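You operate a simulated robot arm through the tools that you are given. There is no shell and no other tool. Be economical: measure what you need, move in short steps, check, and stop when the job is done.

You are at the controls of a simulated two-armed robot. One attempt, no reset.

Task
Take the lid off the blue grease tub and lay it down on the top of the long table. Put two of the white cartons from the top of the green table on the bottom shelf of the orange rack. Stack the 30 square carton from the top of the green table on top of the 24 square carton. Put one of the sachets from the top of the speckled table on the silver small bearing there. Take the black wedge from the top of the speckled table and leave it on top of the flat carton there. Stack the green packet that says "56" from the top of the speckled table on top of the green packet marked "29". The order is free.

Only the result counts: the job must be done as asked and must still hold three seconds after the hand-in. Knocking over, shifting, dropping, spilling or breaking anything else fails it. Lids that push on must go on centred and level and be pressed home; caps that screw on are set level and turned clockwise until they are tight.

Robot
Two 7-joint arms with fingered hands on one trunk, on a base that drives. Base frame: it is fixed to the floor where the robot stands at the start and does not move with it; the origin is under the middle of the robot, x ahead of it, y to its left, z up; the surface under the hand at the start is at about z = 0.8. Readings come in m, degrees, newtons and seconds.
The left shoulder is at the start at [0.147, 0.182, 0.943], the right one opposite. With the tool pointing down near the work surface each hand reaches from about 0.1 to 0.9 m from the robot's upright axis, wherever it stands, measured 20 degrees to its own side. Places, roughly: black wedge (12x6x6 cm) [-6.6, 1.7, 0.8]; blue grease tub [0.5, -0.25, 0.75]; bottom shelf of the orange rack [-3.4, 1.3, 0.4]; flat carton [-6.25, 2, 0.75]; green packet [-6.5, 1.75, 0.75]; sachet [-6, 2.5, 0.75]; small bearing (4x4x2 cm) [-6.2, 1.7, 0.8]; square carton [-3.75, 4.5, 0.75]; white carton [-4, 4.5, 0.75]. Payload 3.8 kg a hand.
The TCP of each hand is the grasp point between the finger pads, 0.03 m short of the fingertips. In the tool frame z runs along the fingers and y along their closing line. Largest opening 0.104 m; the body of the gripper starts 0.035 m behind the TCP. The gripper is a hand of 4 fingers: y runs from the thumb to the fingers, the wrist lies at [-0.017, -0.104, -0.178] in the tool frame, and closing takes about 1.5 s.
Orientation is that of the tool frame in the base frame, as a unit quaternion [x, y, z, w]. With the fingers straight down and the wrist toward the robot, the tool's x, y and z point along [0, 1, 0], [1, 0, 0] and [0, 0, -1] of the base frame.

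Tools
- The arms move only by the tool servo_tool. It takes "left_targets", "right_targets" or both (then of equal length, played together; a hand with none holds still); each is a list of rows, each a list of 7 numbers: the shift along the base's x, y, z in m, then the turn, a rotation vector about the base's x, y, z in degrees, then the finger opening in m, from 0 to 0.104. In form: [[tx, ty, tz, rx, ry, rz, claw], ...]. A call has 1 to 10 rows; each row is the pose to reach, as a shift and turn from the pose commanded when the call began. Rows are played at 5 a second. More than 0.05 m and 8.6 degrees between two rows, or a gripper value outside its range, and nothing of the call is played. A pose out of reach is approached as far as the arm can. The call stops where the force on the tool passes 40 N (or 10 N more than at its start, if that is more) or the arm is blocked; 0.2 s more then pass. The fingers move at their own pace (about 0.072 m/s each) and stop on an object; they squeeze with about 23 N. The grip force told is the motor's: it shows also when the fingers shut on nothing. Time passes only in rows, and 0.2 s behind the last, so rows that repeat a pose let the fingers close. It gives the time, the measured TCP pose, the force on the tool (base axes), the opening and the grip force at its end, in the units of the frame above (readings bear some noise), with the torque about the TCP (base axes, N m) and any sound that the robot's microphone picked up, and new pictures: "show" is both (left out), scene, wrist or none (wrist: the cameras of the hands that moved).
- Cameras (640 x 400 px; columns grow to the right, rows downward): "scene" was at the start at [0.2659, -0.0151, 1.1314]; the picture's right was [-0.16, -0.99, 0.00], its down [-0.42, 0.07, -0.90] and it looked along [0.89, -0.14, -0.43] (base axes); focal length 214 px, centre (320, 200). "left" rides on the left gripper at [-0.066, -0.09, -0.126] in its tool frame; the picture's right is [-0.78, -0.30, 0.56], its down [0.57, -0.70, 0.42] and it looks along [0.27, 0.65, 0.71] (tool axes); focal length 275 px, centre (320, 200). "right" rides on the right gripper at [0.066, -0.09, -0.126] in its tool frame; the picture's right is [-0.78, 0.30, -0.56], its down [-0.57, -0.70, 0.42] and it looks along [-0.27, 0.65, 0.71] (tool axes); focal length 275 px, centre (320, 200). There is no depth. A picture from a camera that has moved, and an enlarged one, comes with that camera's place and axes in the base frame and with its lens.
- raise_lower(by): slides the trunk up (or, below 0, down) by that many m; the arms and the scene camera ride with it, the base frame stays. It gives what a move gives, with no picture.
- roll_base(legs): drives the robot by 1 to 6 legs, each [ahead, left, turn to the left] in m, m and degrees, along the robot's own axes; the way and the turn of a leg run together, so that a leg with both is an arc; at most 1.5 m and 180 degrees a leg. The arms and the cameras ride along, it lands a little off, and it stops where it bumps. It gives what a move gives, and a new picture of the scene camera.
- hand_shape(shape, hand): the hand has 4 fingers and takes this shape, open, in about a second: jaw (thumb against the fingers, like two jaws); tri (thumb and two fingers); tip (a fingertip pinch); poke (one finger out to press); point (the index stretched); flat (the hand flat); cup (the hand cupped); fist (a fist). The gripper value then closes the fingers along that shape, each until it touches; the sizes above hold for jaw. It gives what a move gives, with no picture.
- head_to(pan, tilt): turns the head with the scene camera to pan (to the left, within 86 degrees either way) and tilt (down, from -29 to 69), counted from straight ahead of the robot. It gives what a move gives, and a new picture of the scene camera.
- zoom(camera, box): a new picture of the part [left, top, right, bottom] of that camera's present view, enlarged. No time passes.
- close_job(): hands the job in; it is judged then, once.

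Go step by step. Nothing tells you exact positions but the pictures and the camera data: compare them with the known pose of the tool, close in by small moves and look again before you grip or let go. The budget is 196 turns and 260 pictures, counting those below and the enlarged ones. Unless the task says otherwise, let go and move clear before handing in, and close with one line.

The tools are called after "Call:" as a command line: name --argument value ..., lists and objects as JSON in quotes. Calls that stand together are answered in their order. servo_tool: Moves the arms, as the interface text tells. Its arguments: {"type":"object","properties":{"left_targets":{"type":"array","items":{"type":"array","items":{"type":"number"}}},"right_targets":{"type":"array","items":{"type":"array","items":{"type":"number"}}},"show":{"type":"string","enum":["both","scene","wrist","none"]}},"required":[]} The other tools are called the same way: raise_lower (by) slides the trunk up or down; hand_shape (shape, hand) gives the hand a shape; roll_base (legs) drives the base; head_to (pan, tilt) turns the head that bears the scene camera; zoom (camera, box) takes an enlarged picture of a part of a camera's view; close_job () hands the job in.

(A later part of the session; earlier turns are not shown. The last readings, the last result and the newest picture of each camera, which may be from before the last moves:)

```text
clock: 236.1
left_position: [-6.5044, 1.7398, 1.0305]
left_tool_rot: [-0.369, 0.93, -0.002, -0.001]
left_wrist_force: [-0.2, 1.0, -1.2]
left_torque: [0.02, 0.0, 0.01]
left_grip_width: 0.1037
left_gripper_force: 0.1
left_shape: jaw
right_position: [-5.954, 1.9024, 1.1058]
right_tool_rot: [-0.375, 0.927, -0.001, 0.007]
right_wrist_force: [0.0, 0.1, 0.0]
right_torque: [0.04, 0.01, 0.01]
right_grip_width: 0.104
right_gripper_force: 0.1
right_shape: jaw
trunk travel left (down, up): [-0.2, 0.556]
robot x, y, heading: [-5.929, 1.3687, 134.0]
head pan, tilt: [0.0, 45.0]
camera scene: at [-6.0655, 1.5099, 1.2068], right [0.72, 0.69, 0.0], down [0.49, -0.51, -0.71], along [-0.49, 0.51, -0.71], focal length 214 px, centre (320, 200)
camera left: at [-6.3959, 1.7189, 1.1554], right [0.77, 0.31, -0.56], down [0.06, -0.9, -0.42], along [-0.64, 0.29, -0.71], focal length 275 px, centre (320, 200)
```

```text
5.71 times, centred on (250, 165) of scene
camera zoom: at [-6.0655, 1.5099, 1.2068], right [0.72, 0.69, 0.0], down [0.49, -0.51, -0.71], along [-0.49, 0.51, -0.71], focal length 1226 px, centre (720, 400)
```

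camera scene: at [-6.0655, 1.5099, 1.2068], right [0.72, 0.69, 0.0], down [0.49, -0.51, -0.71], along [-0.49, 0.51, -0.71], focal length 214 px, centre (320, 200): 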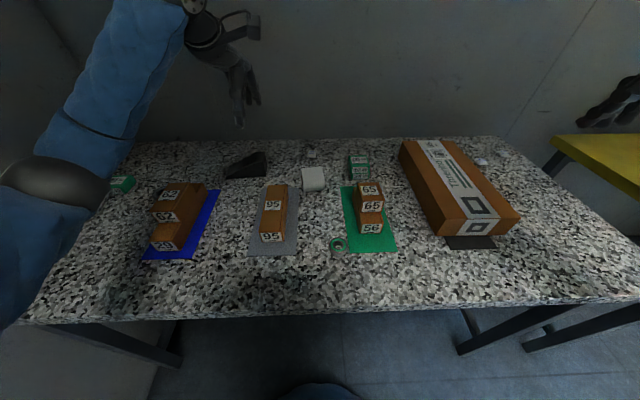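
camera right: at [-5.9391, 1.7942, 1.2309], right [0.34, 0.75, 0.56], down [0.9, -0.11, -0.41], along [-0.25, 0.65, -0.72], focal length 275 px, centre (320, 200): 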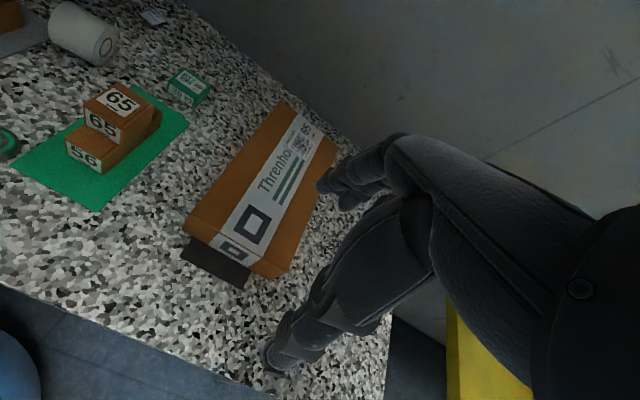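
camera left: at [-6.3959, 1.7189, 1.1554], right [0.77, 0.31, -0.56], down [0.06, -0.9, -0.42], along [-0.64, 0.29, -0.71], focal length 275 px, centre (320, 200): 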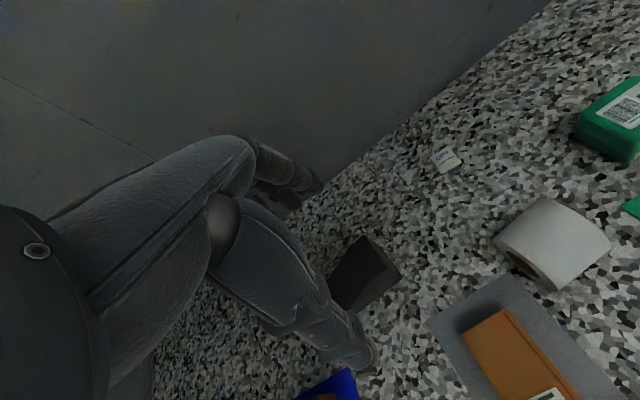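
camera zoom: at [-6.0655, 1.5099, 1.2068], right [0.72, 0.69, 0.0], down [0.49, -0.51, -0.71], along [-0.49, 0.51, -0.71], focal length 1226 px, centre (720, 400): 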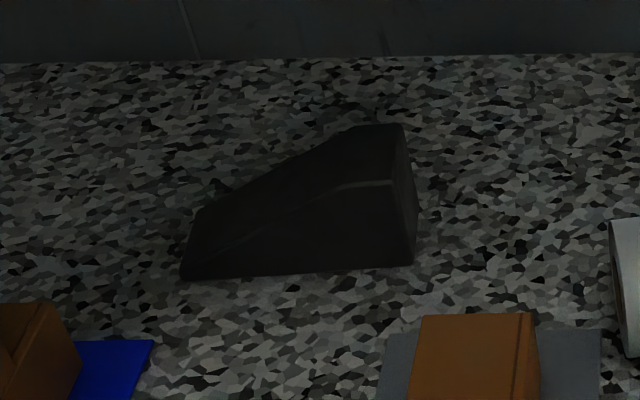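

The wedge's front bottom edge measures 11.8 cm, which confirms the table at z≈0.795. Its width direction is about 140° and the thick end is on the right. I'll approach at (-6.583, 1.758).

Call:
servo_tool --left_targets '[[-0.03, 0.007, -0.02, 0, 0, 2, 0.104], [-0.06, 0.014, -0.05, 0, 0, 4, 0.104], [-0.079, 0.018, -0.09, 0, 0, 5.5, 0.104], [-0.079, 0.018, -0.13, 0, 0, 5.5, 0.104]]'

Call:
zoom --camera "scene" --box '[190, 110, 310, 200]'

Call:
zoom --camera "left" --box '[260, 180, 460, 380]'

```text
clock: 237.1
left_position: [-6.5837, 1.7585, 0.9009]
left_tool_rot: [-0.413, 0.911, -0.001, -0.001]
left_wrist_force: [-0.2, 0.5, -1.2]
left_torque: [0.01, 0.02, 0.03]
left_grip_width: 0.1038
left_gripper_force: 0.1
left_shape: jaw
right_position: [-5.9526, 1.9044, 1.1054]
right_tool_rot: [-0.376, 0.927, -0.003, 0.006]
right_wrist_force: [-0.2, 0.8, -0.6]
right_torque: [0.04, -0.03, 0.0]
right_grip_width: 0.1038
right_gripper_force: 0.1
right_shape: jaw
trunk travel left (down, up): [-0.2, 0.556]
robot x, y, heading: [-5.9251, 1.3654, 133.9]
head pan, tilt: [0.0, 45.0]
camera scene: at [-6.0656, 1.5105, 1.2067], right [0.72, 0.69, 0.0], down [0.49, -0.51, -0.71], along [-0.49, 0.51, -0.71], focal length 214 px, centre (320, 200)
camera left: at [-6.4734, 1.7492, 1.0257], right [0.73, 0.39, -0.56], down [0.15, -0.89, -0.42], along [-0.66, 0.23, -0.71], focal length 275 px, centre (320, 200)
```

scene: 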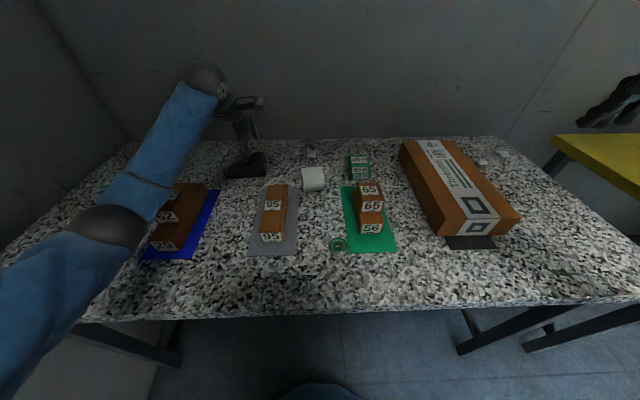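
left: 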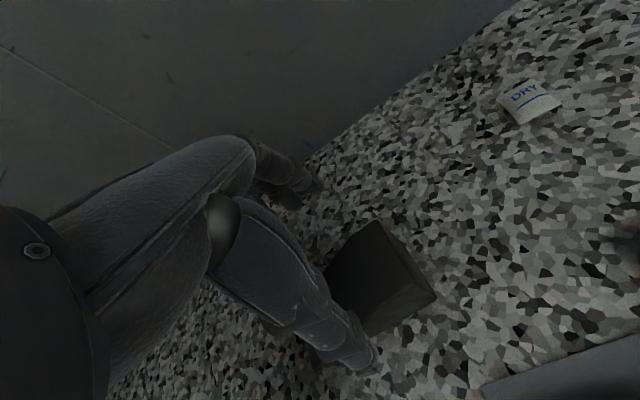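

```text
4.44 times, centred on (250, 155) of scene
camera zoom: at [-6.0656, 1.5105, 1.2067], right [0.72, 0.69, 0.0], down [0.49, -0.51, -0.71], along [-0.49, 0.51, -0.71], focal length 953 px, centre (631, 400)
```

zoom: 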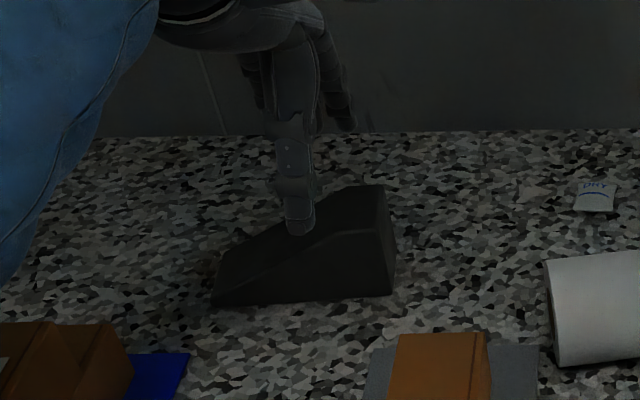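

```text
2.00 times, centred on (360, 280) of left
camera zoom: at [-6.4734, 1.7492, 1.0257], right [0.73, 0.39, -0.56], down [0.15, -0.89, -0.42], along [-0.66, 0.23, -0.71], focal length 551 px, centre (240, 40)
```

zoom: 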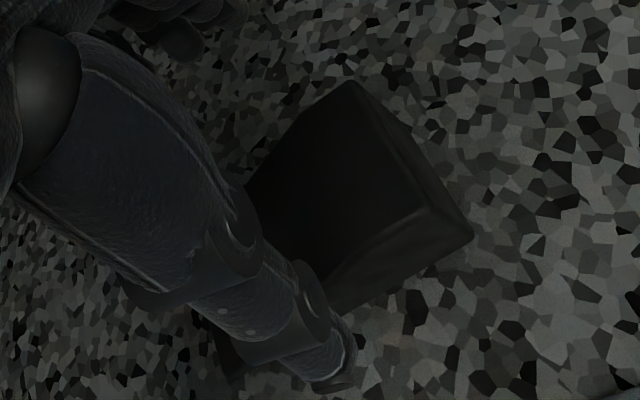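

Call:
servo_tool --left_targets '[[0.002, -0.002, -0.025, 0, 0, 1, 0.104], [0.003, -0.003, -0.045, 0, 0, 1, 0.104], [0.003, -0.003, -0.059, 0, 0, 1, 0.104], [0.003, -0.003, -0.059, 0, 0, 1, 0.08], [0.003, -0.003, -0.059, 0, 0, 1, 0.06], [0.003, -0.003, -0.059, 0, 0, 1, 0.04], [0.003, -0.003, -0.059, 0, 0, 1, 0.04]]' --show "wrist"

Call:
zoom --camera "scene" --box '[190, 110, 310, 200]'

```text
clock: 238.7
left_position: [-6.5794, 1.7567, 0.8398]
left_tool_rot: [-0.42, 0.907, -0.003, 0.0]
left_wrist_force: [0.5, -0.7, -0.4]
left_torque: [0.01, 0.02, 0.02]
left_grip_width: 0.0503
left_gripper_force: 22.8
left_shape: jaw
right_position: [-5.9533, 1.9045, 1.1051]
right_tool_rot: [-0.376, 0.927, -0.003, 0.005]
right_wrist_force: [-0.1, -0.7, -0.2]
right_torque: [0.03, 0.0, -0.06]
right_grip_width: 0.1039
right_gripper_force: 0.1
right_shape: jaw
trunk travel left (down, up): [-0.2, 0.556]
robot x, y, heading: [-5.9297, 1.3677, 133.7]
head pan, tilt: [0.0, 45.0]
camera left: at [-6.4693, 1.7476, 0.9653], right [0.73, 0.4, -0.56], down [0.16, -0.89, -0.42], along [-0.67, 0.21, -0.71], focal length 275 px, centre (320, 200)
```

left: 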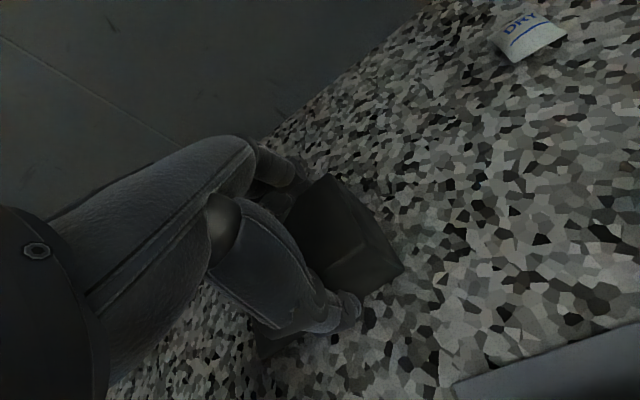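

```text
4.44 times, centred on (250, 155) of scene
camera zoom: at [-6.0653, 1.5104, 1.2068], right [0.72, 0.69, 0.0], down [0.49, -0.51, -0.71], along [-0.49, 0.51, -0.71], focal length 953 px, centre (631, 400)
```

zoom: 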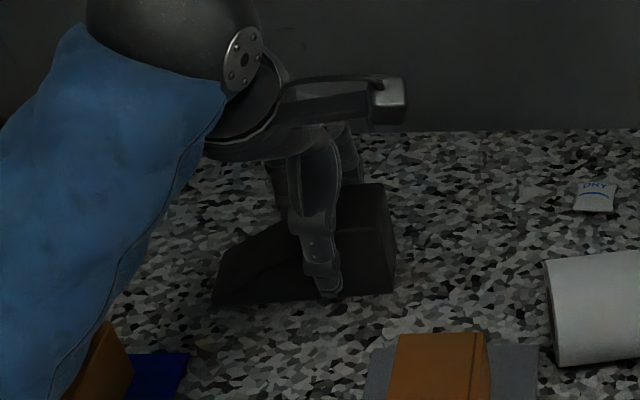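

The wedge is gripped. I'll lift it, raise the trunk for clearance, and shift right toward the flat carton.

Call:
servo_tool --left_targets '[[0, 0, 0.03, 0, 0, 0, 0.04], [0, 0, 0.07, 0, 0, 0, 0.04], [0.01, -0.01, 0.1, 0, 0, 0, 0.04], [0.03, -0.03, 0.12, 0, 0, 0, 0.04], [0.06, -0.06, 0.13, 0, 0, 0, 0.04]]' --show "wrist"

Call:
raise_lower --by 0.12

Call:
roll_base --legs '[[0, -0.27, 0]]'

```text
clock: 239.9
left_position: [-6.5211, 1.6947, 0.971]
left_tool_rot: [-0.421, 0.907, -0.002, 0.0]
left_wrist_force: [0.8, -0.2, -3.0]
left_torque: [0.02, 0.0, 0.01]
left_grip_width: 0.05
left_gripper_force: 23.0
left_shape: jaw
right_position: [-5.9536, 1.9033, 1.106]
right_tool_rot: [-0.375, 0.927, -0.001, 0.007]
right_wrist_force: [0.0, -0.5, 0.0]
right_torque: [0.04, 0.03, -0.01]
right_grip_width: 0.1038
right_gripper_force: 0.1
right_shape: jaw
trunk travel left (down, up): [-0.2, 0.556]
robot x, y, heading: [-5.9274, 1.3683, 133.8]
head pan, tilt: [0.0, 45.0]
camera left: at [-6.4101, 1.6869, 1.0958], right [0.73, 0.4, -0.56], down [0.17, -0.89, -0.42], along [-0.67, 0.21, -0.71], focal length 275 px, centre (320, 200)
```

left: 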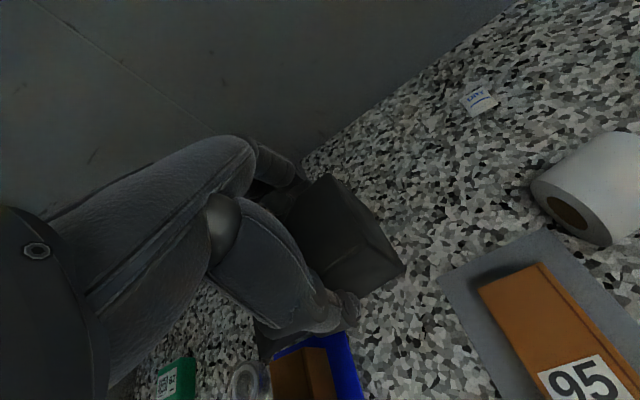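

```text
clock: 241.4
left_position: [-6.5198, 1.6965, 1.09]
left_tool_rot: [-0.421, 0.907, -0.002, -0.001]
left_wrist_force: [-0.4, 0.6, -1.6]
left_torque: [-0.02, -0.02, -0.01]
left_grip_width: 0.0499
left_gripper_force: 23.3
left_shape: jaw
right_position: [-5.9546, 1.9025, 1.2235]
right_tool_rot: [-0.376, 0.927, -0.002, 0.006]
right_wrist_force: [0.5, -0.4, -0.2]
right_torque: [0.0, 0.0, 0.0]
right_grip_width: 0.1036
right_gripper_force: 0.0
right_shape: jaw
trunk travel left (down, up): [-0.32, 0.436]
robot x, y, heading: [-5.9245, 1.3687, 133.9]
head pan, tilt: [0.0, 45.0]
```

```text
clock: 243.3
left_position: [-6.3236, 1.8839, 1.0906]
left_tool_rot: [-0.42, 0.907, -0.001, -0.001]
left_wrist_force: [0.6, 0.3, -1.7]
left_torque: [0.01, 0.03, 0.0]
left_grip_width: 0.05
left_gripper_force: 23.0
left_shape: jaw
right_position: [-5.7586, 2.0908, 1.2232]
right_tool_rot: [-0.375, 0.927, -0.002, 0.005]
right_wrist_force: [-0.5, 0.2, -0.9]
right_torque: [-0.01, 0.02, 0.0]
right_grip_width: 0.1035
right_gripper_force: 0.1
right_shape: jaw
trunk travel left (down, up): [-0.32, 0.436]
robot x, y, heading: [-5.7349, 1.5544, 133.7]
head pan, tilt: [0.0, 45.0]
camera scene: at [-5.8331, 1.6597, 1.3298], right [0.72, 0.69, 0.0], down [0.49, -0.51, -0.71], along [-0.49, 0.51, -0.71], focal length 214 px, centre (320, 200)
```

scene: 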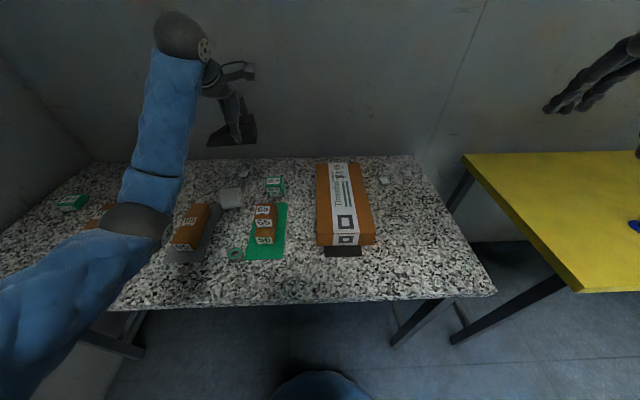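

Call:
servo_tool --left_targets '[[0.03, 0.02, 0, 0, 0, 0, 0.04], [0.06, 0.04, 0, 0, 0, 0, 0.04], [0.09, 0.06, 0, 0, 0, 0, 0.04], [0.12, 0.08, -0.01, 0, 0, -2, 0.04], [0.15, 0.1, -0.02, 0, 0, -4, 0.04]]'

Call:
zoom --camera "scene" --box '[280, 140, 400, 260]'

```text
clock: 244.5
left_position: [-6.173, 1.9847, 1.071]
left_tool_rot: [-0.389, 0.921, -0.002, -0.002]
left_wrist_force: [-0.2, -0.9, -0.9]
left_torque: [-0.01, 0.01, -0.03]
left_grip_width: 0.0499
left_gripper_force: 23.2
left_shape: jaw
right_position: [-5.7581, 2.0886, 1.2229]
right_tool_rot: [-0.374, 0.927, -0.002, 0.005]
right_wrist_force: [-0.1, 0.3, -0.6]
right_torque: [-0.01, -0.02, -0.02]
right_grip_width: 0.1036
right_gripper_force: 0.0
right_shape: jaw
trunk travel left (down, up): [-0.32, 0.436]
robot x, y, heading: [-5.7332, 1.5556, 133.9]
head pan, tilt: [0.0, 45.0]
camera scene: at [-5.8332, 1.6594, 1.3298], right [0.72, 0.69, 0.0], down [0.49, -0.51, -0.71], along [-0.49, 0.51, -0.71], focal length 214 px, centre (320, 200)
camera left: at [-6.0632, 1.9667, 1.1955], right [0.75, 0.35, -0.56], down [0.1, -0.9, -0.42], along [-0.65, 0.26, -0.71], focal length 275 px, centre (320, 200)
```

scene: 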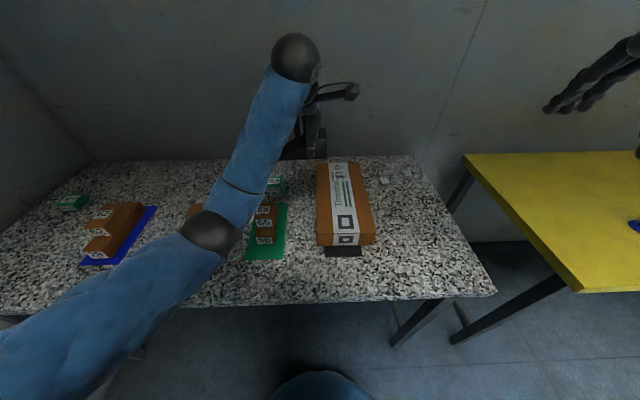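
left: 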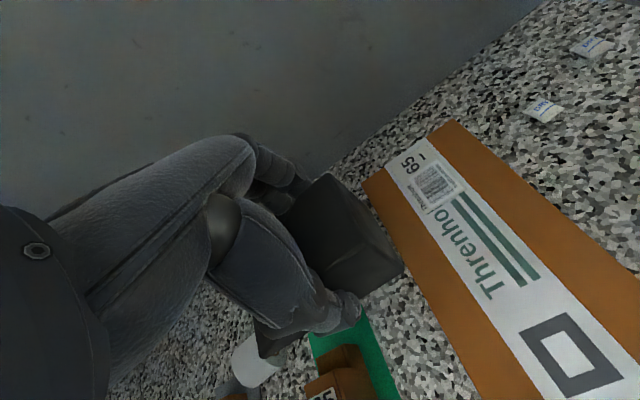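

```text
3.33 times, centred on (340, 200) of scene
camera zoom: at [-5.8332, 1.6594, 1.3298], right [0.72, 0.69, 0.0], down [0.49, -0.51, -0.71], along [-0.49, 0.51, -0.71], focal length 715 px, centre (253, 200)
```

zoom: 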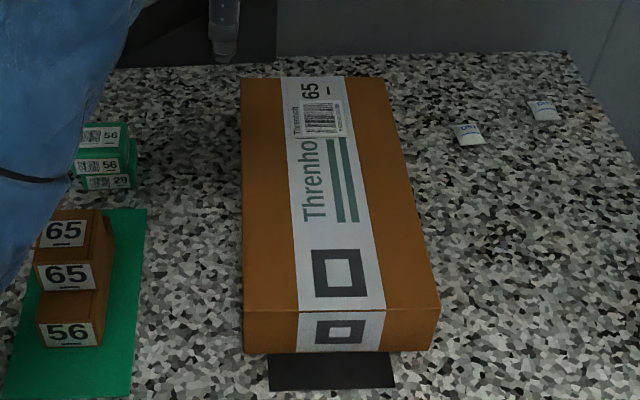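

The carton top is at z≈0.86 and the carton is about 15.5 × 31 cm, centred near (-6.13, 2.07). I'll move the wedge over it in stages and watch the elbow.

Call:
servo_tool --left_targets '[[0.03, 0.023, 0, 0, 0, 0, 0.04], [0.06, 0.046, -0.01, 0, 0, 0, 0.04], [0.087, 0.068, -0.04, 0, 0, 0, 0.04], [0.087, 0.068, -0.08, 0, 0, 0, 0.04], [0.087, 0.068, -0.12, 0, 0, 0, 0.04]]'

Call:
zoom --camera "scene" --box '[200, 120, 400, 260]'

```text
clock: 245.7
left_position: [-6.086, 2.0528, 0.9503]
left_tool_rot: [-0.388, 0.922, 0.0, -0.001]
left_wrist_force: [-0.6, -0.4, -1.8]
left_torque: [0.02, -0.03, 0.01]
left_grip_width: 0.0501
left_gripper_force: 23.5
left_shape: jaw
right_position: [-5.7578, 2.0897, 1.2224]
right_tool_rot: [-0.375, 0.927, -0.002, 0.006]
right_wrist_force: [0.6, 0.5, 1.0]
right_torque: [0.03, 0.0, 0.02]
right_grip_width: 0.1038
right_gripper_force: 0.1
right_shape: jaw
trunk travel left (down, up): [-0.32, 0.436]
robot x, y, heading: [-5.7334, 1.5515, 133.4]
head pan, tilt: [0.0, 45.0]
camera scene: at [-5.8338, 1.6593, 1.3298], right [0.72, 0.69, 0.0], down [0.49, -0.51, -0.71], along [-0.49, 0.51, -0.71], focal length 214 px, centre (320, 200)
camera left: at [-5.9764, 2.0358, 1.0746], right [0.75, 0.35, -0.56], down [0.1, -0.9, -0.42], along [-0.65, 0.26, -0.71], focal length 275 px, centre (320, 200)
```

scene: 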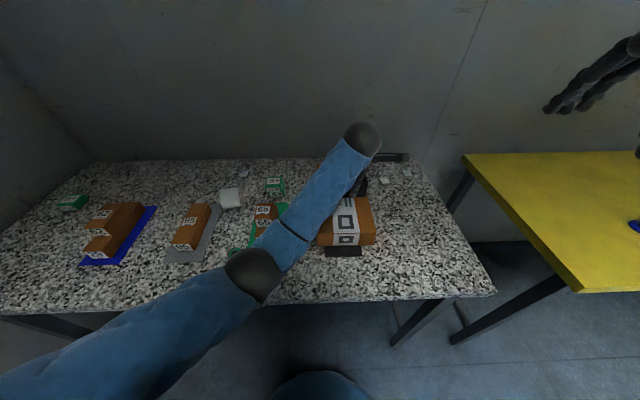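
left: 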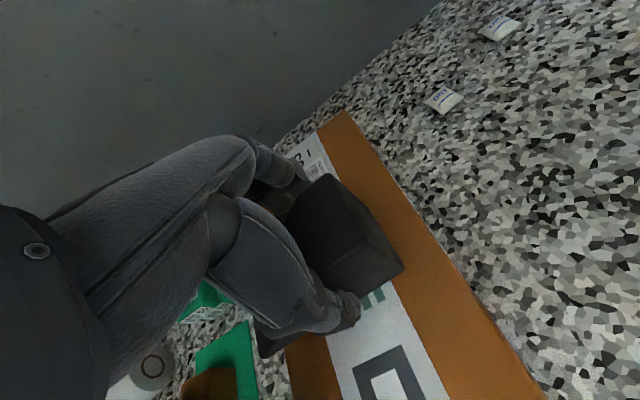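

```text
2.86 times, centred on (300, 190) of scene
camera zoom: at [-5.8338, 1.6593, 1.3298], right [0.72, 0.69, 0.0], down [0.49, -0.51, -0.71], along [-0.49, 0.51, -0.71], focal length 613 px, centre (377, 229)
```

zoom: 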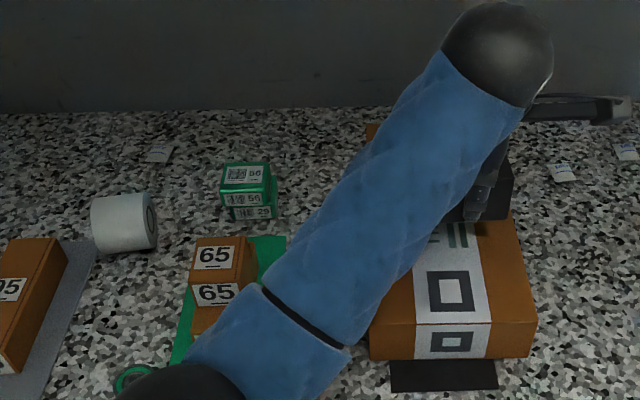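

The wedge is centred over the carton. I'll lower it to contact.

Call:
servo_tool --left_targets '[[0, 0, -0.015, 0, 0, 0, 0.04], [0, 0, -0.028, 0, 0, 0, 0.04], [0, 0, -0.035, 0, 0, 0, 0.04], [0, 0, -0.04, 0, 0, 0, 0.04], [0, 0, -0.04, 0, 0, 0, 0.04]]' --show "wrist"

Call:
zoom --camera "scene" --box '[310, 140, 410, 240]'

```text
clock: 246.9
left_position: [-6.0854, 2.0516, 0.9099]
left_tool_rot: [-0.389, 0.921, -0.002, -0.001]
left_wrist_force: [-0.8, 0.1, -3.0]
left_torque: [0.02, -0.03, -0.04]
left_grip_width: 0.05
left_gripper_force: 22.9
left_shape: jaw
right_position: [-5.7594, 2.0893, 1.2249]
right_tool_rot: [-0.374, 0.928, -0.002, 0.005]
right_wrist_force: [0.2, -0.6, -0.4]
right_torque: [-0.01, 0.03, 0.03]
right_grip_width: 0.1038
right_gripper_force: 0.0
right_shape: jaw
trunk travel left (down, up): [-0.32, 0.436]
robot x, y, heading: [-5.7292, 1.5529, 133.5]
head pan, tilt: [0.0, 45.0]
camera left: at [-5.977, 2.0356, 1.0345], right [0.75, 0.35, -0.56], down [0.1, -0.9, -0.42], along [-0.65, 0.26, -0.71], focal length 275 px, centre (320, 200)
```

left: 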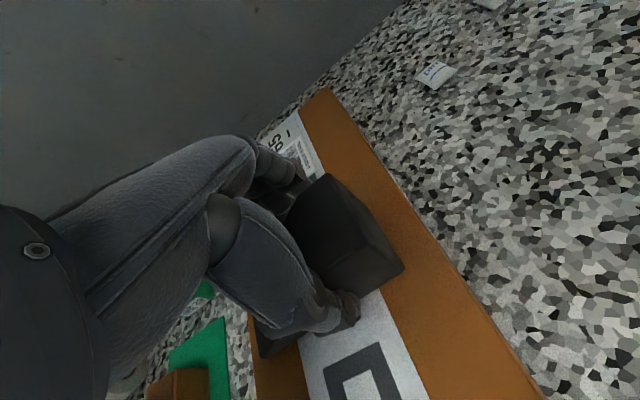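

```text
4.00 times, centred on (360, 190) of scene
camera zoom: at [-5.8339, 1.6589, 1.3298], right [0.72, 0.69, 0.0], down [0.49, -0.51, -0.71], along [-0.49, 0.51, -0.71], focal length 858 px, centre (160, 240)
```

zoom: 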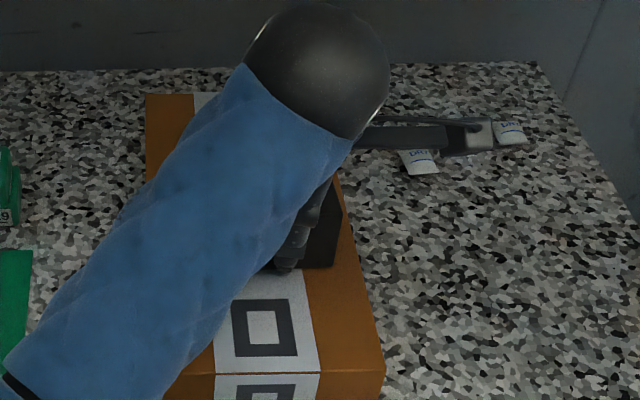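

Call:
servo_tool --left_targets '[[-0.002, -0.002, -0.003, 0, 0, 0, 0.04], [-0.003, -0.003, -0.006, 0, 0, 0, 0.04], [-0.003, -0.003, -0.009, 0, 0, 0, 0.04], [-0.003, -0.003, -0.009, 0, 0, 0, 0.04]]' --show "none"

```text
clock: 247.9
left_position: [-6.0899, 2.0488, 0.9058]
left_tool_rot: [-0.388, 0.922, 0.002, -0.001]
left_wrist_force: [1.7, 3.1, 14.0]
left_torque: [-0.04, -0.02, -0.02]
left_grip_width: 0.0503
left_gripper_force: 22.9
left_shape: jaw
right_position: [-5.7576, 2.0898, 1.225]
right_tool_rot: [-0.374, 0.927, -0.001, 0.006]
right_wrist_force: [-1.0, -0.4, -0.1]
right_torque: [0.01, -0.02, 0.01]
right_grip_width: 0.1036
right_gripper_force: 0.1
right_shape: jaw
trunk travel left (down, up): [-0.32, 0.436]
robot x, y, heading: [-5.7361, 1.5546, 133.5]
head pan, tilt: [0.0, 45.0]
```

Contact at 14 N. I'll ease up, let go, rise and pull back.

Call:
servo_tool --left_targets '[[0, 0, 0.004, 0, 0, 0, 0.055], [0, 0, 0.004, 0, 0, 0, 0.08], [0, 0, 0.004, 0, 0, 0, 0.104], [0, 0, 0.004, 0, 0, 0, 0.104], [0, 0, 0.03, 0, 0, 0, 0.104], [0, 0, 0.07, 0, 0, 0, 0.104], [0, 0, 0.11, 0, 0, 0, 0.104], [-0.02, -0.03, 0.14, 0, 0, 0, 0.104], [-0.04, -0.06, 0.17, 0, 0, 0, 0.104], [-0.06, -0.1, 0.18, 0, 0, 0, 0.104]]' --show "scene"

Call:
zoom --camera "scene" --box '[300, 140, 420, 260]'

```text
clock: 250.1
left_position: [-6.1533, 1.949, 1.083]
left_tool_rot: [-0.388, 0.922, 0.0, -0.001]
left_wrist_force: [-0.5, -0.6, 0.6]
left_torque: [-0.03, 0.01, 0.01]
left_grip_width: 0.1036
left_gripper_force: 0.1
left_shape: jaw
right_position: [-5.7577, 2.0897, 1.2231]
right_tool_rot: [-0.374, 0.927, -0.002, 0.005]
right_wrist_force: [0.1, 0.0, -0.1]
right_torque: [0.02, -0.01, -0.02]
right_grip_width: 0.1039
right_gripper_force: 0.0
right_shape: jaw
trunk travel left (down, up): [-0.32, 0.436]
robot x, y, heading: [-5.7338, 1.5527, 133.7]
head pan, tilt: [0.0, 45.0]
camera scene: at [-5.8331, 1.6585, 1.3299], right [0.72, 0.69, 0.0], down [0.49, -0.51, -0.71], along [-0.49, 0.51, -0.71], focal length 214 px, centre (320, 200)
```

scene: 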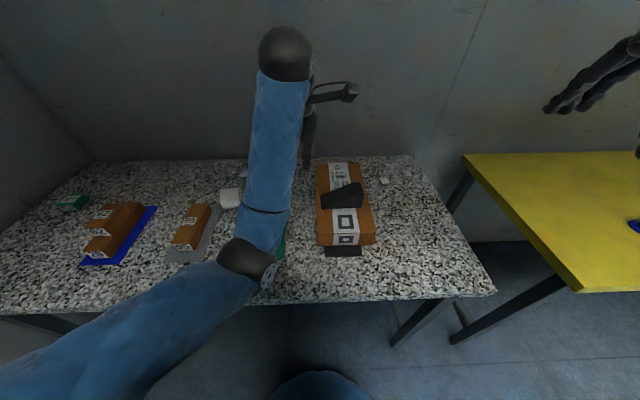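

```text
3.33 times, centred on (360, 200) of scene
camera zoom: at [-5.8331, 1.6585, 1.3299], right [0.72, 0.69, 0.0], down [0.49, -0.51, -0.71], along [-0.49, 0.51, -0.71], focal length 715 px, centre (187, 200)
```

zoom: 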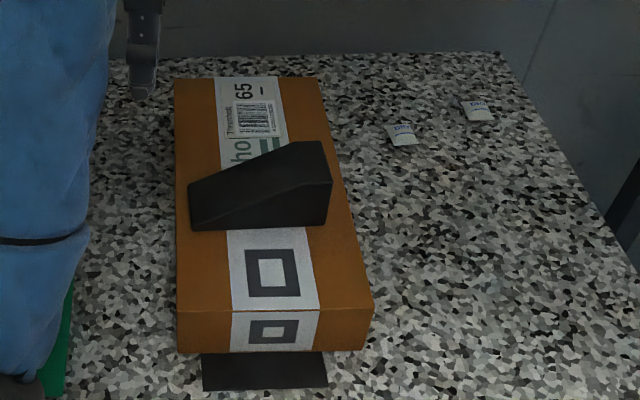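

The wedge is resting on the flat carton. I'll fold the left arm away, lower the trunk, and bring the right hand over the nearest sachet at about (-6.096, 2.289).

Call:
servo_tool --left_targets '[[0, -0.03, 0.03, 0, 0, 0, 0.104], [0, -0.07, 0.05, 0, 0, 0, 0.104], [-0.002, -0.11, 0.07, 0, 0, 0, 0.104], [-0.003, -0.15, 0.09, 0, 0, 0, 0.104], [-0.004, -0.19, 0.11, 0, 0, 0, 0.104], [-0.005, -0.23, 0.13, 0, 0, 0, 0.104], [-0.006, -0.268, 0.15, 0, 0, 0, 0.104]]' --right_targets '[[-0.03, 0.02, 0, 0, 0, 0, 0.104], [-0.07, 0.03, 0, 0, 0, 0, 0.104], [-0.11, 0.04, 0, 0, 0, 0, 0.104], [-0.15, 0.05, 0, 0, 0, 0, 0.104], [-0.19, 0.06, 0, 0, 0, 0, 0.104], [-0.22, 0.08, 0, 0, 0, 0, 0.104], [-0.25, 0.11, 0, 0, 0, 0, 0.104]]' --show "none"

Call:
raise_lower --by -0.12

Call:
head_to --pan 0 --tilt 44

Call:
zoom --camera "right" --box '[0, 0, 640, 400]'

```text
clock: 251.7
left_position: [-6.3418, 1.7417, 1.125]
left_tool_rot: [-0.398, 0.917, 0.002, -0.008]
left_wrist_force: [0.6, -0.2, -0.8]
left_torque: [0.09, 0.01, -0.01]
left_grip_width: 0.1039
left_gripper_force: 0.2
left_shape: jaw
left hand out of reach, approached as far as the arm can: row 1, 2, 3, 4, 5, 6, 7
right_position: [-6.0106, 2.1964, 1.2252]
right_tool_rot: [-0.376, 0.927, 0.0, 0.007]
right_wrist_force: [0.2, -0.9, 0.0]
right_torque: [0.09, -0.02, -0.03]
right_grip_width: 0.1039
right_gripper_force: 0.0
right_shape: jaw
trunk travel left (down, up): [-0.32, 0.436]
robot x, y, heading: [-5.7295, 1.5533, 133.8]
head pan, tilt: [0.0, 45.0]
```

```text
clock: 253.2
left_position: [-6.3667, 1.7724, 0.9561]
left_tool_rot: [-0.389, 0.92, -0.04, 0.015]
left_wrist_force: [-0.4, -0.6, -0.5]
left_torque: [0.03, 0.01, 0.01]
left_grip_width: 0.1039
left_gripper_force: 0.0
left_shape: jaw
right_position: [-6.0077, 2.1987, 1.1054]
right_tool_rot: [-0.375, 0.927, -0.001, 0.005]
right_wrist_force: [1.0, -0.9, -0.3]
right_torque: [0.03, 0.02, -0.01]
right_grip_width: 0.1038
right_gripper_force: 0.1
right_shape: jaw
trunk travel left (down, up): [-0.2, 0.556]
robot x, y, heading: [-5.7342, 1.5508, 133.8]
head pan, tilt: [0.0, 45.0]
```

```text
clock: 253.8
left_position: [-6.3679, 1.7709, 0.9573]
left_tool_rot: [-0.388, 0.921, -0.041, 0.015]
left_wrist_force: [-0.8, -0.5, 0.0]
left_torque: [-0.01, 0.01, 0.01]
left_grip_width: 0.1038
left_gripper_force: 0.0
left_shape: jaw
right_position: [-6.0094, 2.1992, 1.1038]
right_tool_rot: [-0.374, 0.927, -0.001, 0.005]
right_wrist_force: [-0.8, -0.3, 0.7]
right_torque: [-0.02, -0.03, -0.01]
right_grip_width: 0.1039
right_gripper_force: 0.0
right_shape: jaw
trunk travel left (down, up): [-0.2, 0.556]
robot x, y, heading: [-5.7309, 1.5504, 133.7]
head pan, tilt: [0.0, 44.0]
camera scene: at [-5.8711, 1.6977, 1.2082], right [0.72, 0.69, 0.0], down [0.48, -0.5, -0.72], along [-0.5, 0.52, -0.69], focal length 214 px, centre (320, 200)
```

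scene: 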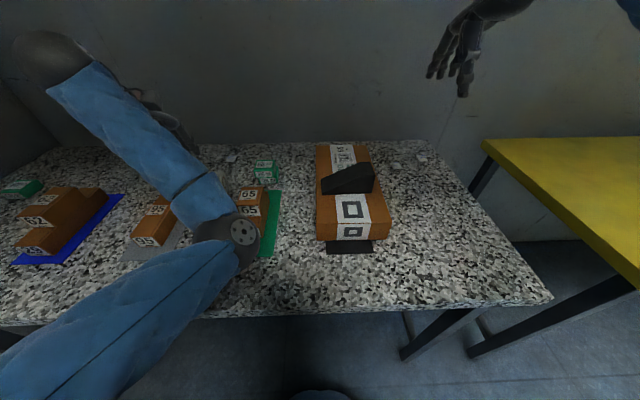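

```text
1.00 times, centred on (320, 200) of right (not enlarged: the box is as wide or as high as the picture)
camera zoom: at [-5.9951, 2.0887, 1.2294], right [0.35, 0.75, 0.56], down [0.9, -0.11, -0.41], along [-0.25, 0.65, -0.72], focal length 275 px, centre (320, 200)
```

zoom: 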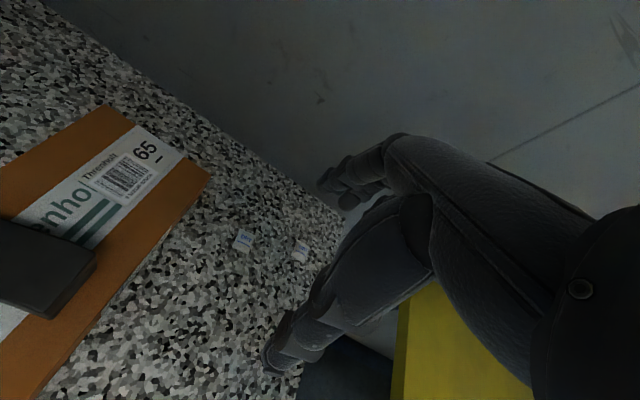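

The left arm folded awkwardly and its elbow is low near the 65 stack and bearing. I'll raise the left hand straight up and check.

Call:
servo_tool --left_targets '[[0, 0, 0.03, 0, 0, 0, 0.104], [0, 0, 0.07, 0, 0, 0, 0.104], [0, 0, 0.11, 0, 0, 0, 0.104], [0, 0, 0.15, 0, 0, 0, 0.104], [0, 0, 0.18, 0, 0, 0, 0.104]]' --show "scene"

```text
clock: 255.0
left_position: [-6.3722, 1.7721, 1.1371]
left_tool_rot: [-0.388, 0.92, -0.042, 0.015]
left_wrist_force: [0.8, 0.4, 0.4]
left_torque: [0.03, 0.0, -0.01]
left_grip_width: 0.1039
left_gripper_force: 0.0
left_shape: jaw
left hand out of reach, approached as far as the arm can: row 1, 2, 3, 4, 5
right_position: [-6.0096, 2.1989, 1.1039]
right_tool_rot: [-0.375, 0.927, -0.002, 0.006]
right_wrist_force: [-0.3, -0.8, 0.7]
right_torque: [0.0, 0.0, -0.02]
right_grip_width: 0.1039
right_gripper_force: 0.1
right_shape: jaw
trunk travel left (down, up): [-0.2, 0.556]
robot x, y, heading: [-5.7312, 1.554, 133.7]
head pan, tilt: [0.0, 44.0]
camera scene: at [-5.8707, 1.6974, 1.2083], right [0.72, 0.69, 0.0], down [0.48, -0.5, -0.72], along [-0.5, 0.52, -0.69], focal length 214 px, centre (320, 200)
```

scene: 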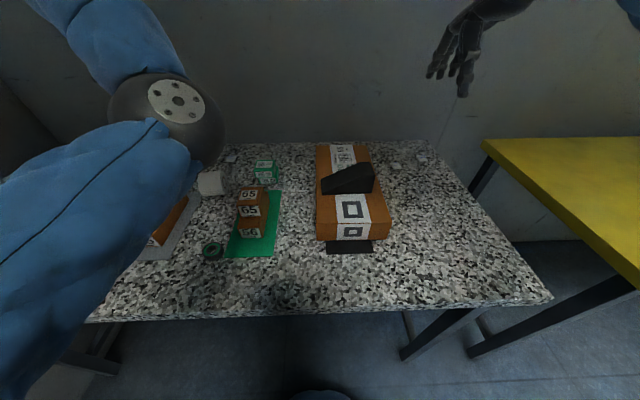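

The elbow is clear now and the objects look undisturbed. I'll move the right hand over the sachet at (-6.096, 2.287).

Call:
servo_tool --right_targets '[[-0.03, 0.03, -0.01, 0, 0, 0, 0.08], [-0.06, 0.06, -0.03, 0, 0, 0, 0.08], [-0.086, 0.088, -0.06, 0, 0, 0, 0.08], [-0.086, 0.088, -0.1, 0, 0, 0, 0.08], [-0.086, 0.088, -0.14, 0, 0, 0, 0.08]]'

Call:
zoom --camera "right" --box '[180, 200, 340, 360]'

Call:
zoom --camera "scene" --box '[370, 130, 450, 190]'

Call:
zoom --camera "scene" --box '[190, 150, 290, 270]'

```text
clock: 256.2
left_position: [-6.374, 1.7724, 1.137]
left_tool_rot: [-0.388, 0.921, -0.041, 0.014]
left_wrist_force: [0.2, -0.1, 0.1]
left_torque: [0.02, -0.01, -0.01]
left_grip_width: 0.1039
left_gripper_force: 0.1
left_shape: jaw
right_position: [-6.0967, 2.2867, 0.9622]
right_tool_rot: [-0.375, 0.927, -0.003, 0.006]
right_wrist_force: [-0.5, 0.3, -0.2]
right_torque: [0.01, 0.0, -0.02]
right_grip_width: 0.0804
right_gripper_force: 0.1
right_shape: jaw
trunk travel left (down, up): [-0.2, 0.556]
robot x, y, heading: [-5.7345, 1.5544, 133.6]
head pan, tilt: [0.0, 44.0]
camera scene: at [-5.8715, 1.6981, 1.208], right [0.72, 0.69, 0.0], down [0.48, -0.5, -0.72], along [-0.5, 0.52, -0.7], focal length 214 px, centre (320, 200)
camera right: at [-6.0833, 2.1768, 1.0877], right [0.34, 0.75, 0.56], down [0.9, -0.11, -0.41], along [-0.25, 0.65, -0.72], focal length 275 px, centre (320, 200)
```

scene: 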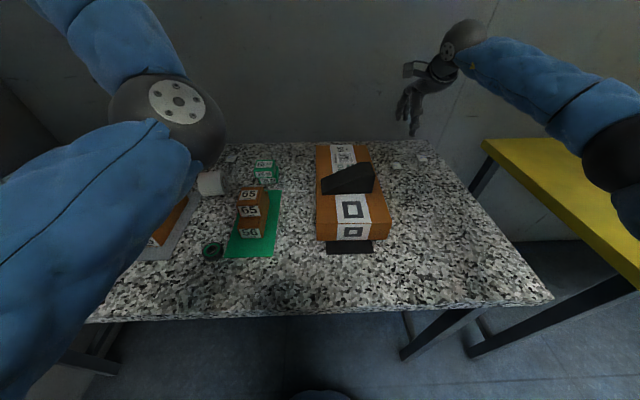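
right: 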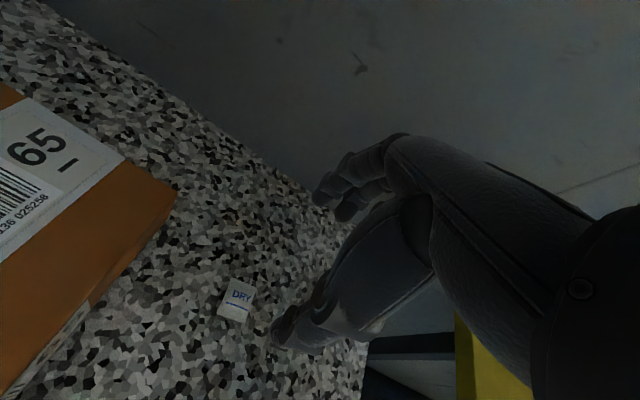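

```text
2.50 times, centred on (260, 280) of right
camera zoom: at [-6.0833, 2.1768, 1.0877], right [0.34, 0.75, 0.56], down [0.9, -0.11, -0.41], along [-0.25, 0.65, -0.72], focal length 688 px, centre (470, 0)
```

zoom: 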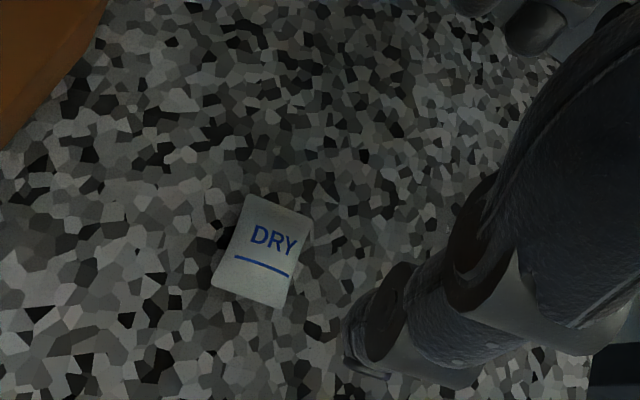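

```text
6.67 times, centred on (410, 160) of scene
camera zoom: at [-5.8715, 1.6981, 1.208], right [0.72, 0.69, 0.0], down [0.48, -0.5, -0.72], along [-0.5, 0.52, -0.7], focal length 1430 px, centre (-280, 467)
```

zoom: 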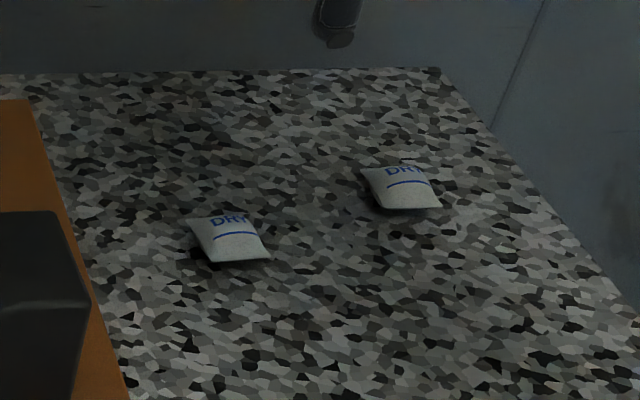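

```text
3.33 times, centred on (240, 210) of scene
camera zoom: at [-5.8715, 1.6981, 1.208], right [0.72, 0.69, 0.0], down [0.48, -0.5, -0.72], along [-0.5, 0.52, -0.7], focal length 715 px, centre (587, 167)
```

zoom: 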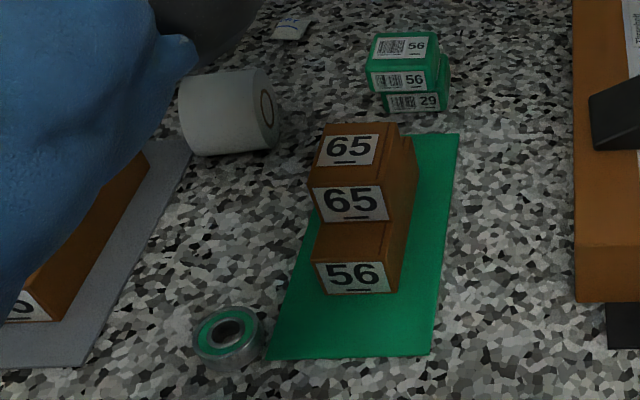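

The sachet is about 3 × 3.9 cm, centred at (-6.091, 2.284), with its long axis at about 141°. I'll go down over it with a 7° turn.

Call:
servo_tool --right_targets '[[0.003, -0.001, -0.03, 0, 0, 4, 0.07], [0.006, -0.003, -0.06, 0, 0, 7, 0.07], [0.006, -0.003, -0.09, 0, 0, 7, 0.07]]'

Call:
zoom --camera "right" --box '[220, 200, 360, 380]'

Call:
zoom --camera "scene" --box '[370, 110, 450, 190]'

```text
clock: 257.0
left_position: [-6.3744, 1.7716, 1.1372]
left_tool_rot: [-0.388, 0.921, -0.042, 0.015]
left_wrist_force: [0.2, -0.7, 0.3]
left_torque: [-0.01, 0.0, 0.0]
left_grip_width: 0.104
left_gripper_force: 0.1
left_shape: jaw
right_position: [-6.0878, 2.2846, 0.872]
right_tool_rot: [-0.431, 0.902, -0.003, 0.005]
right_wrist_force: [-0.2, -0.1, -0.6]
right_torque: [0.02, 0.02, -0.01]
right_grip_width: 0.0701
right_gripper_force: 0.1
right_shape: jaw
trunk travel left (down, up): [-0.2, 0.556]
robot x, y, heading: [-5.7322, 1.5564, 133.7]
head pan, tilt: [0.0, 44.0]
camera scene: at [-5.8713, 1.6981, 1.2081], right [0.72, 0.69, 0.0], down [0.48, -0.5, -0.72], along [-0.5, 0.52, -0.7], focal length 214 px, centre (320, 200)
camera right: at [-6.0614, 2.1766, 0.9981], right [0.25, 0.79, 0.56], down [0.91, 0.01, -0.41], along [-0.33, 0.61, -0.72], focal length 275 px, centre (320, 200)
```

scene: 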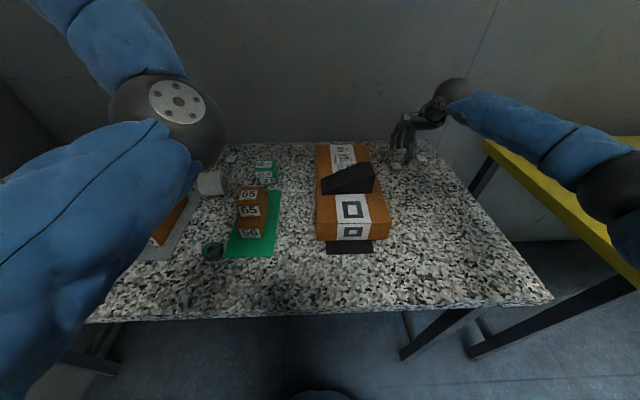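
right: 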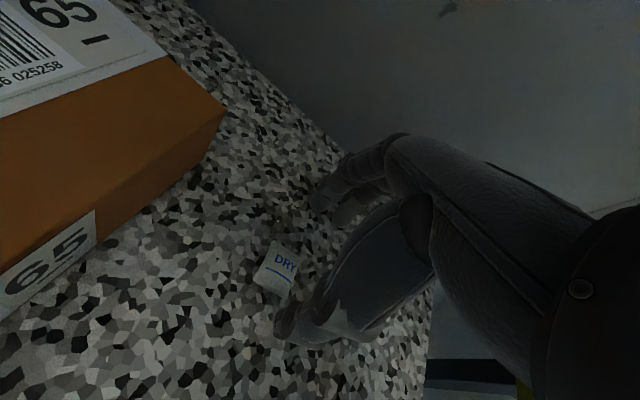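

```text
2.22 times, centred on (290, 290) of right
camera zoom: at [-6.0614, 2.1766, 0.9981], right [0.25, 0.79, 0.56], down [0.91, 0.01, -0.41], along [-0.33, 0.61, -0.72], focal length 612 px, centre (387, 0)
```

zoom: 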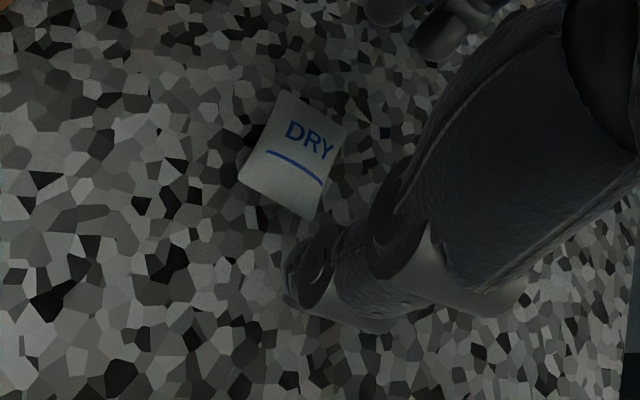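

```text
5.00 times, centred on (410, 150) of scene
camera zoom: at [-5.8713, 1.6981, 1.2081], right [0.72, 0.69, 0.0], down [0.48, -0.5, -0.72], along [-0.5, 0.52, -0.7], focal length 1072 px, centre (-130, 450)
```

zoom: 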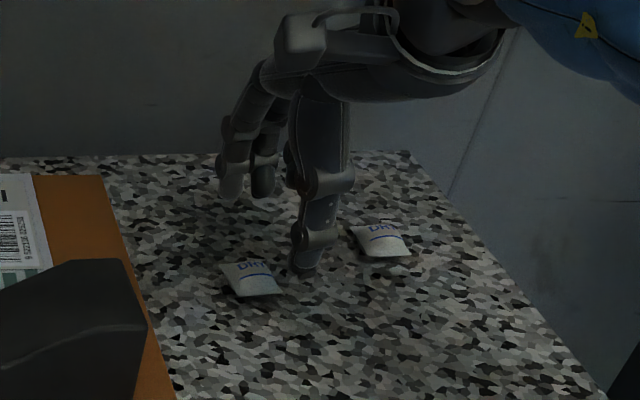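

Call:
servo_tool --right_targets '[[-0.004, 0.0, -0.015, 0, 0, 0, 0.07], [-0.005, 0.0, -0.03, 0, 0, 0, 0.07], [-0.005, 0.0, -0.038, 0, 0, 0, 0.07], [-0.005, 0.0, -0.042, 0, 0, 0, 0.07], [-0.005, 0.0, -0.042, 0, 0, 0, 0.07]]' --show "wrist"

Call:
zoom --camera "scene" --box '[380, 130, 440, 180]'

```text
clock: 258.2
left_position: [-6.3743, 1.7718, 1.1356]
left_tool_rot: [-0.388, 0.92, -0.041, 0.015]
left_wrist_force: [-0.3, 0.7, 0.0]
left_torque: [0.01, 0.03, -0.02]
left_grip_width: 0.1039
left_gripper_force: 0.0
left_shape: jaw
right_position: [-6.0935, 2.2832, 0.831]
right_tool_rot: [-0.43, 0.903, -0.001, 0.006]
right_wrist_force: [0.0, 1.3, 2.2]
right_torque: [0.14, 0.05, -0.04]
right_grip_width: 0.0703
right_gripper_force: 0.0
right_shape: jaw
trunk travel left (down, up): [-0.2, 0.556]
robot x, y, heading: [-5.7336, 1.553, 133.5]
head pan, tilt: [0.0, 44.0]
camera right: at [-6.0663, 2.176, 0.957], right [0.25, 0.79, 0.56], down [0.91, 0.01, -0.41], along [-0.33, 0.62, -0.72], focal length 275 px, centre (320, 200)
```

right: 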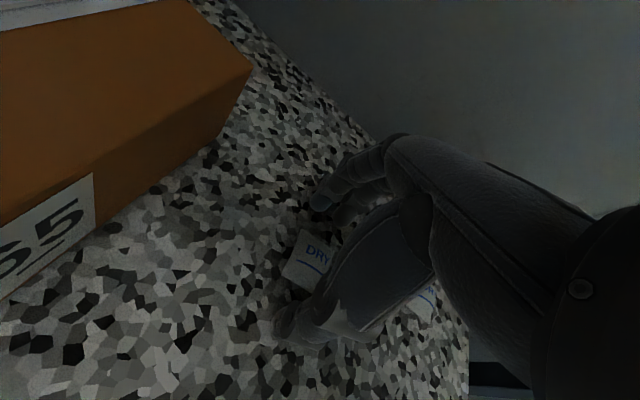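

```text
8.00 times, centred on (410, 155) of scene
camera zoom: at [-5.8709, 1.6975, 1.2083], right [0.72, 0.69, 0.0], down [0.48, -0.5, -0.72], along [-0.5, 0.52, -0.69], focal length 1716 px, centre (-400, 560)
```

zoom: 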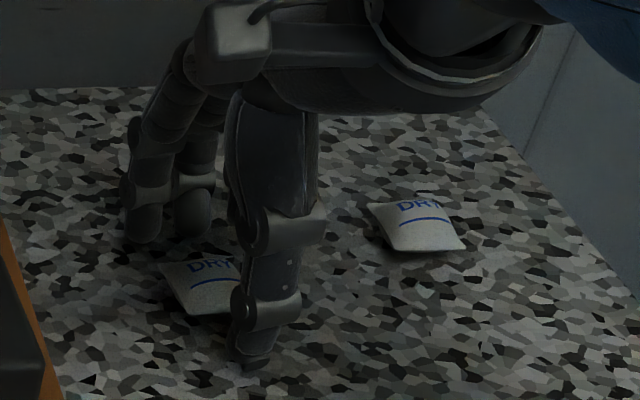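

The fingertips are just at the table (about 2 N). I'll rise 1 mm and close on the sachet.

Call:
servo_tool --right_targets '[[0, 0.002, 0.002, 0, 0, 0, 0.06], [0, 0.002, 0.002, 0, 0, 0, 0.045], [0, 0.002, 0.002, 0, 0, 0, 0.03], [0, 0.002, 0.002, 0, 0, 0, 0.02], [0, 0.002, 0.002, 0, 0, 0, 0.02], [0, 0.002, 0.002, 0, 0, 0, 0.02]]' --show "wrist"

Call:
zoom --camera "scene" --box '[380, 130, 440, 180]'

```text
clock: 259.6
left_position: [-6.3744, 1.7725, 1.137]
left_tool_rot: [-0.387, 0.921, -0.041, 0.014]
left_wrist_force: [0.1, 0.3, -0.1]
left_torque: [-0.03, 0.0, 0.01]
left_grip_width: 0.1041
left_gripper_force: 0.3
left_shape: jaw
right_position: [-6.0932, 2.2856, 0.833]
right_tool_rot: [-0.43, 0.903, -0.001, 0.006]
right_wrist_force: [0.6, -0.3, 0.8]
right_torque: [-0.01, 0.01, -0.01]
right_grip_width: 0.0271
right_gripper_force: 23.1
right_shape: jaw
trunk travel left (down, up): [-0.2, 0.556]
robot x, y, heading: [-5.7326, 1.5552, 133.8]
head pan, tilt: [0.0, 44.0]
camera right: at [-6.0663, 2.1782, 0.9586], right [0.25, 0.79, 0.56], down [0.91, 0.01, -0.41], along [-0.33, 0.62, -0.72], focal length 275 px, centre (320, 200)
```

right: 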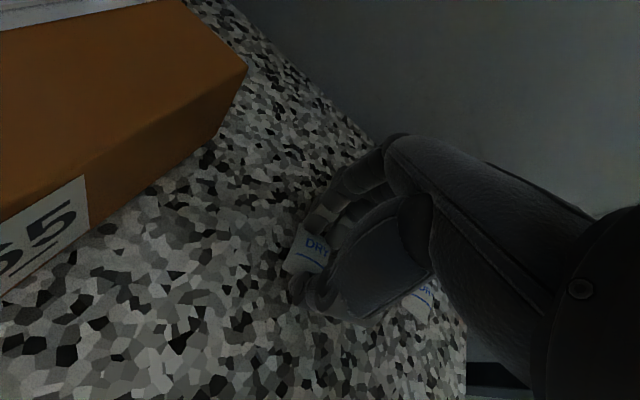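

```text
8.00 times, centred on (410, 155) of scene
camera zoom: at [-5.8711, 1.6977, 1.2082], right [0.72, 0.69, 0.0], down [0.48, -0.5, -0.72], along [-0.5, 0.52, -0.69], focal length 1716 px, centre (-400, 560)
```

zoom: 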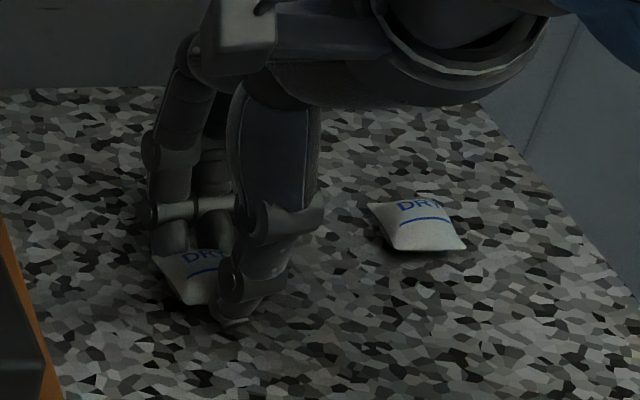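

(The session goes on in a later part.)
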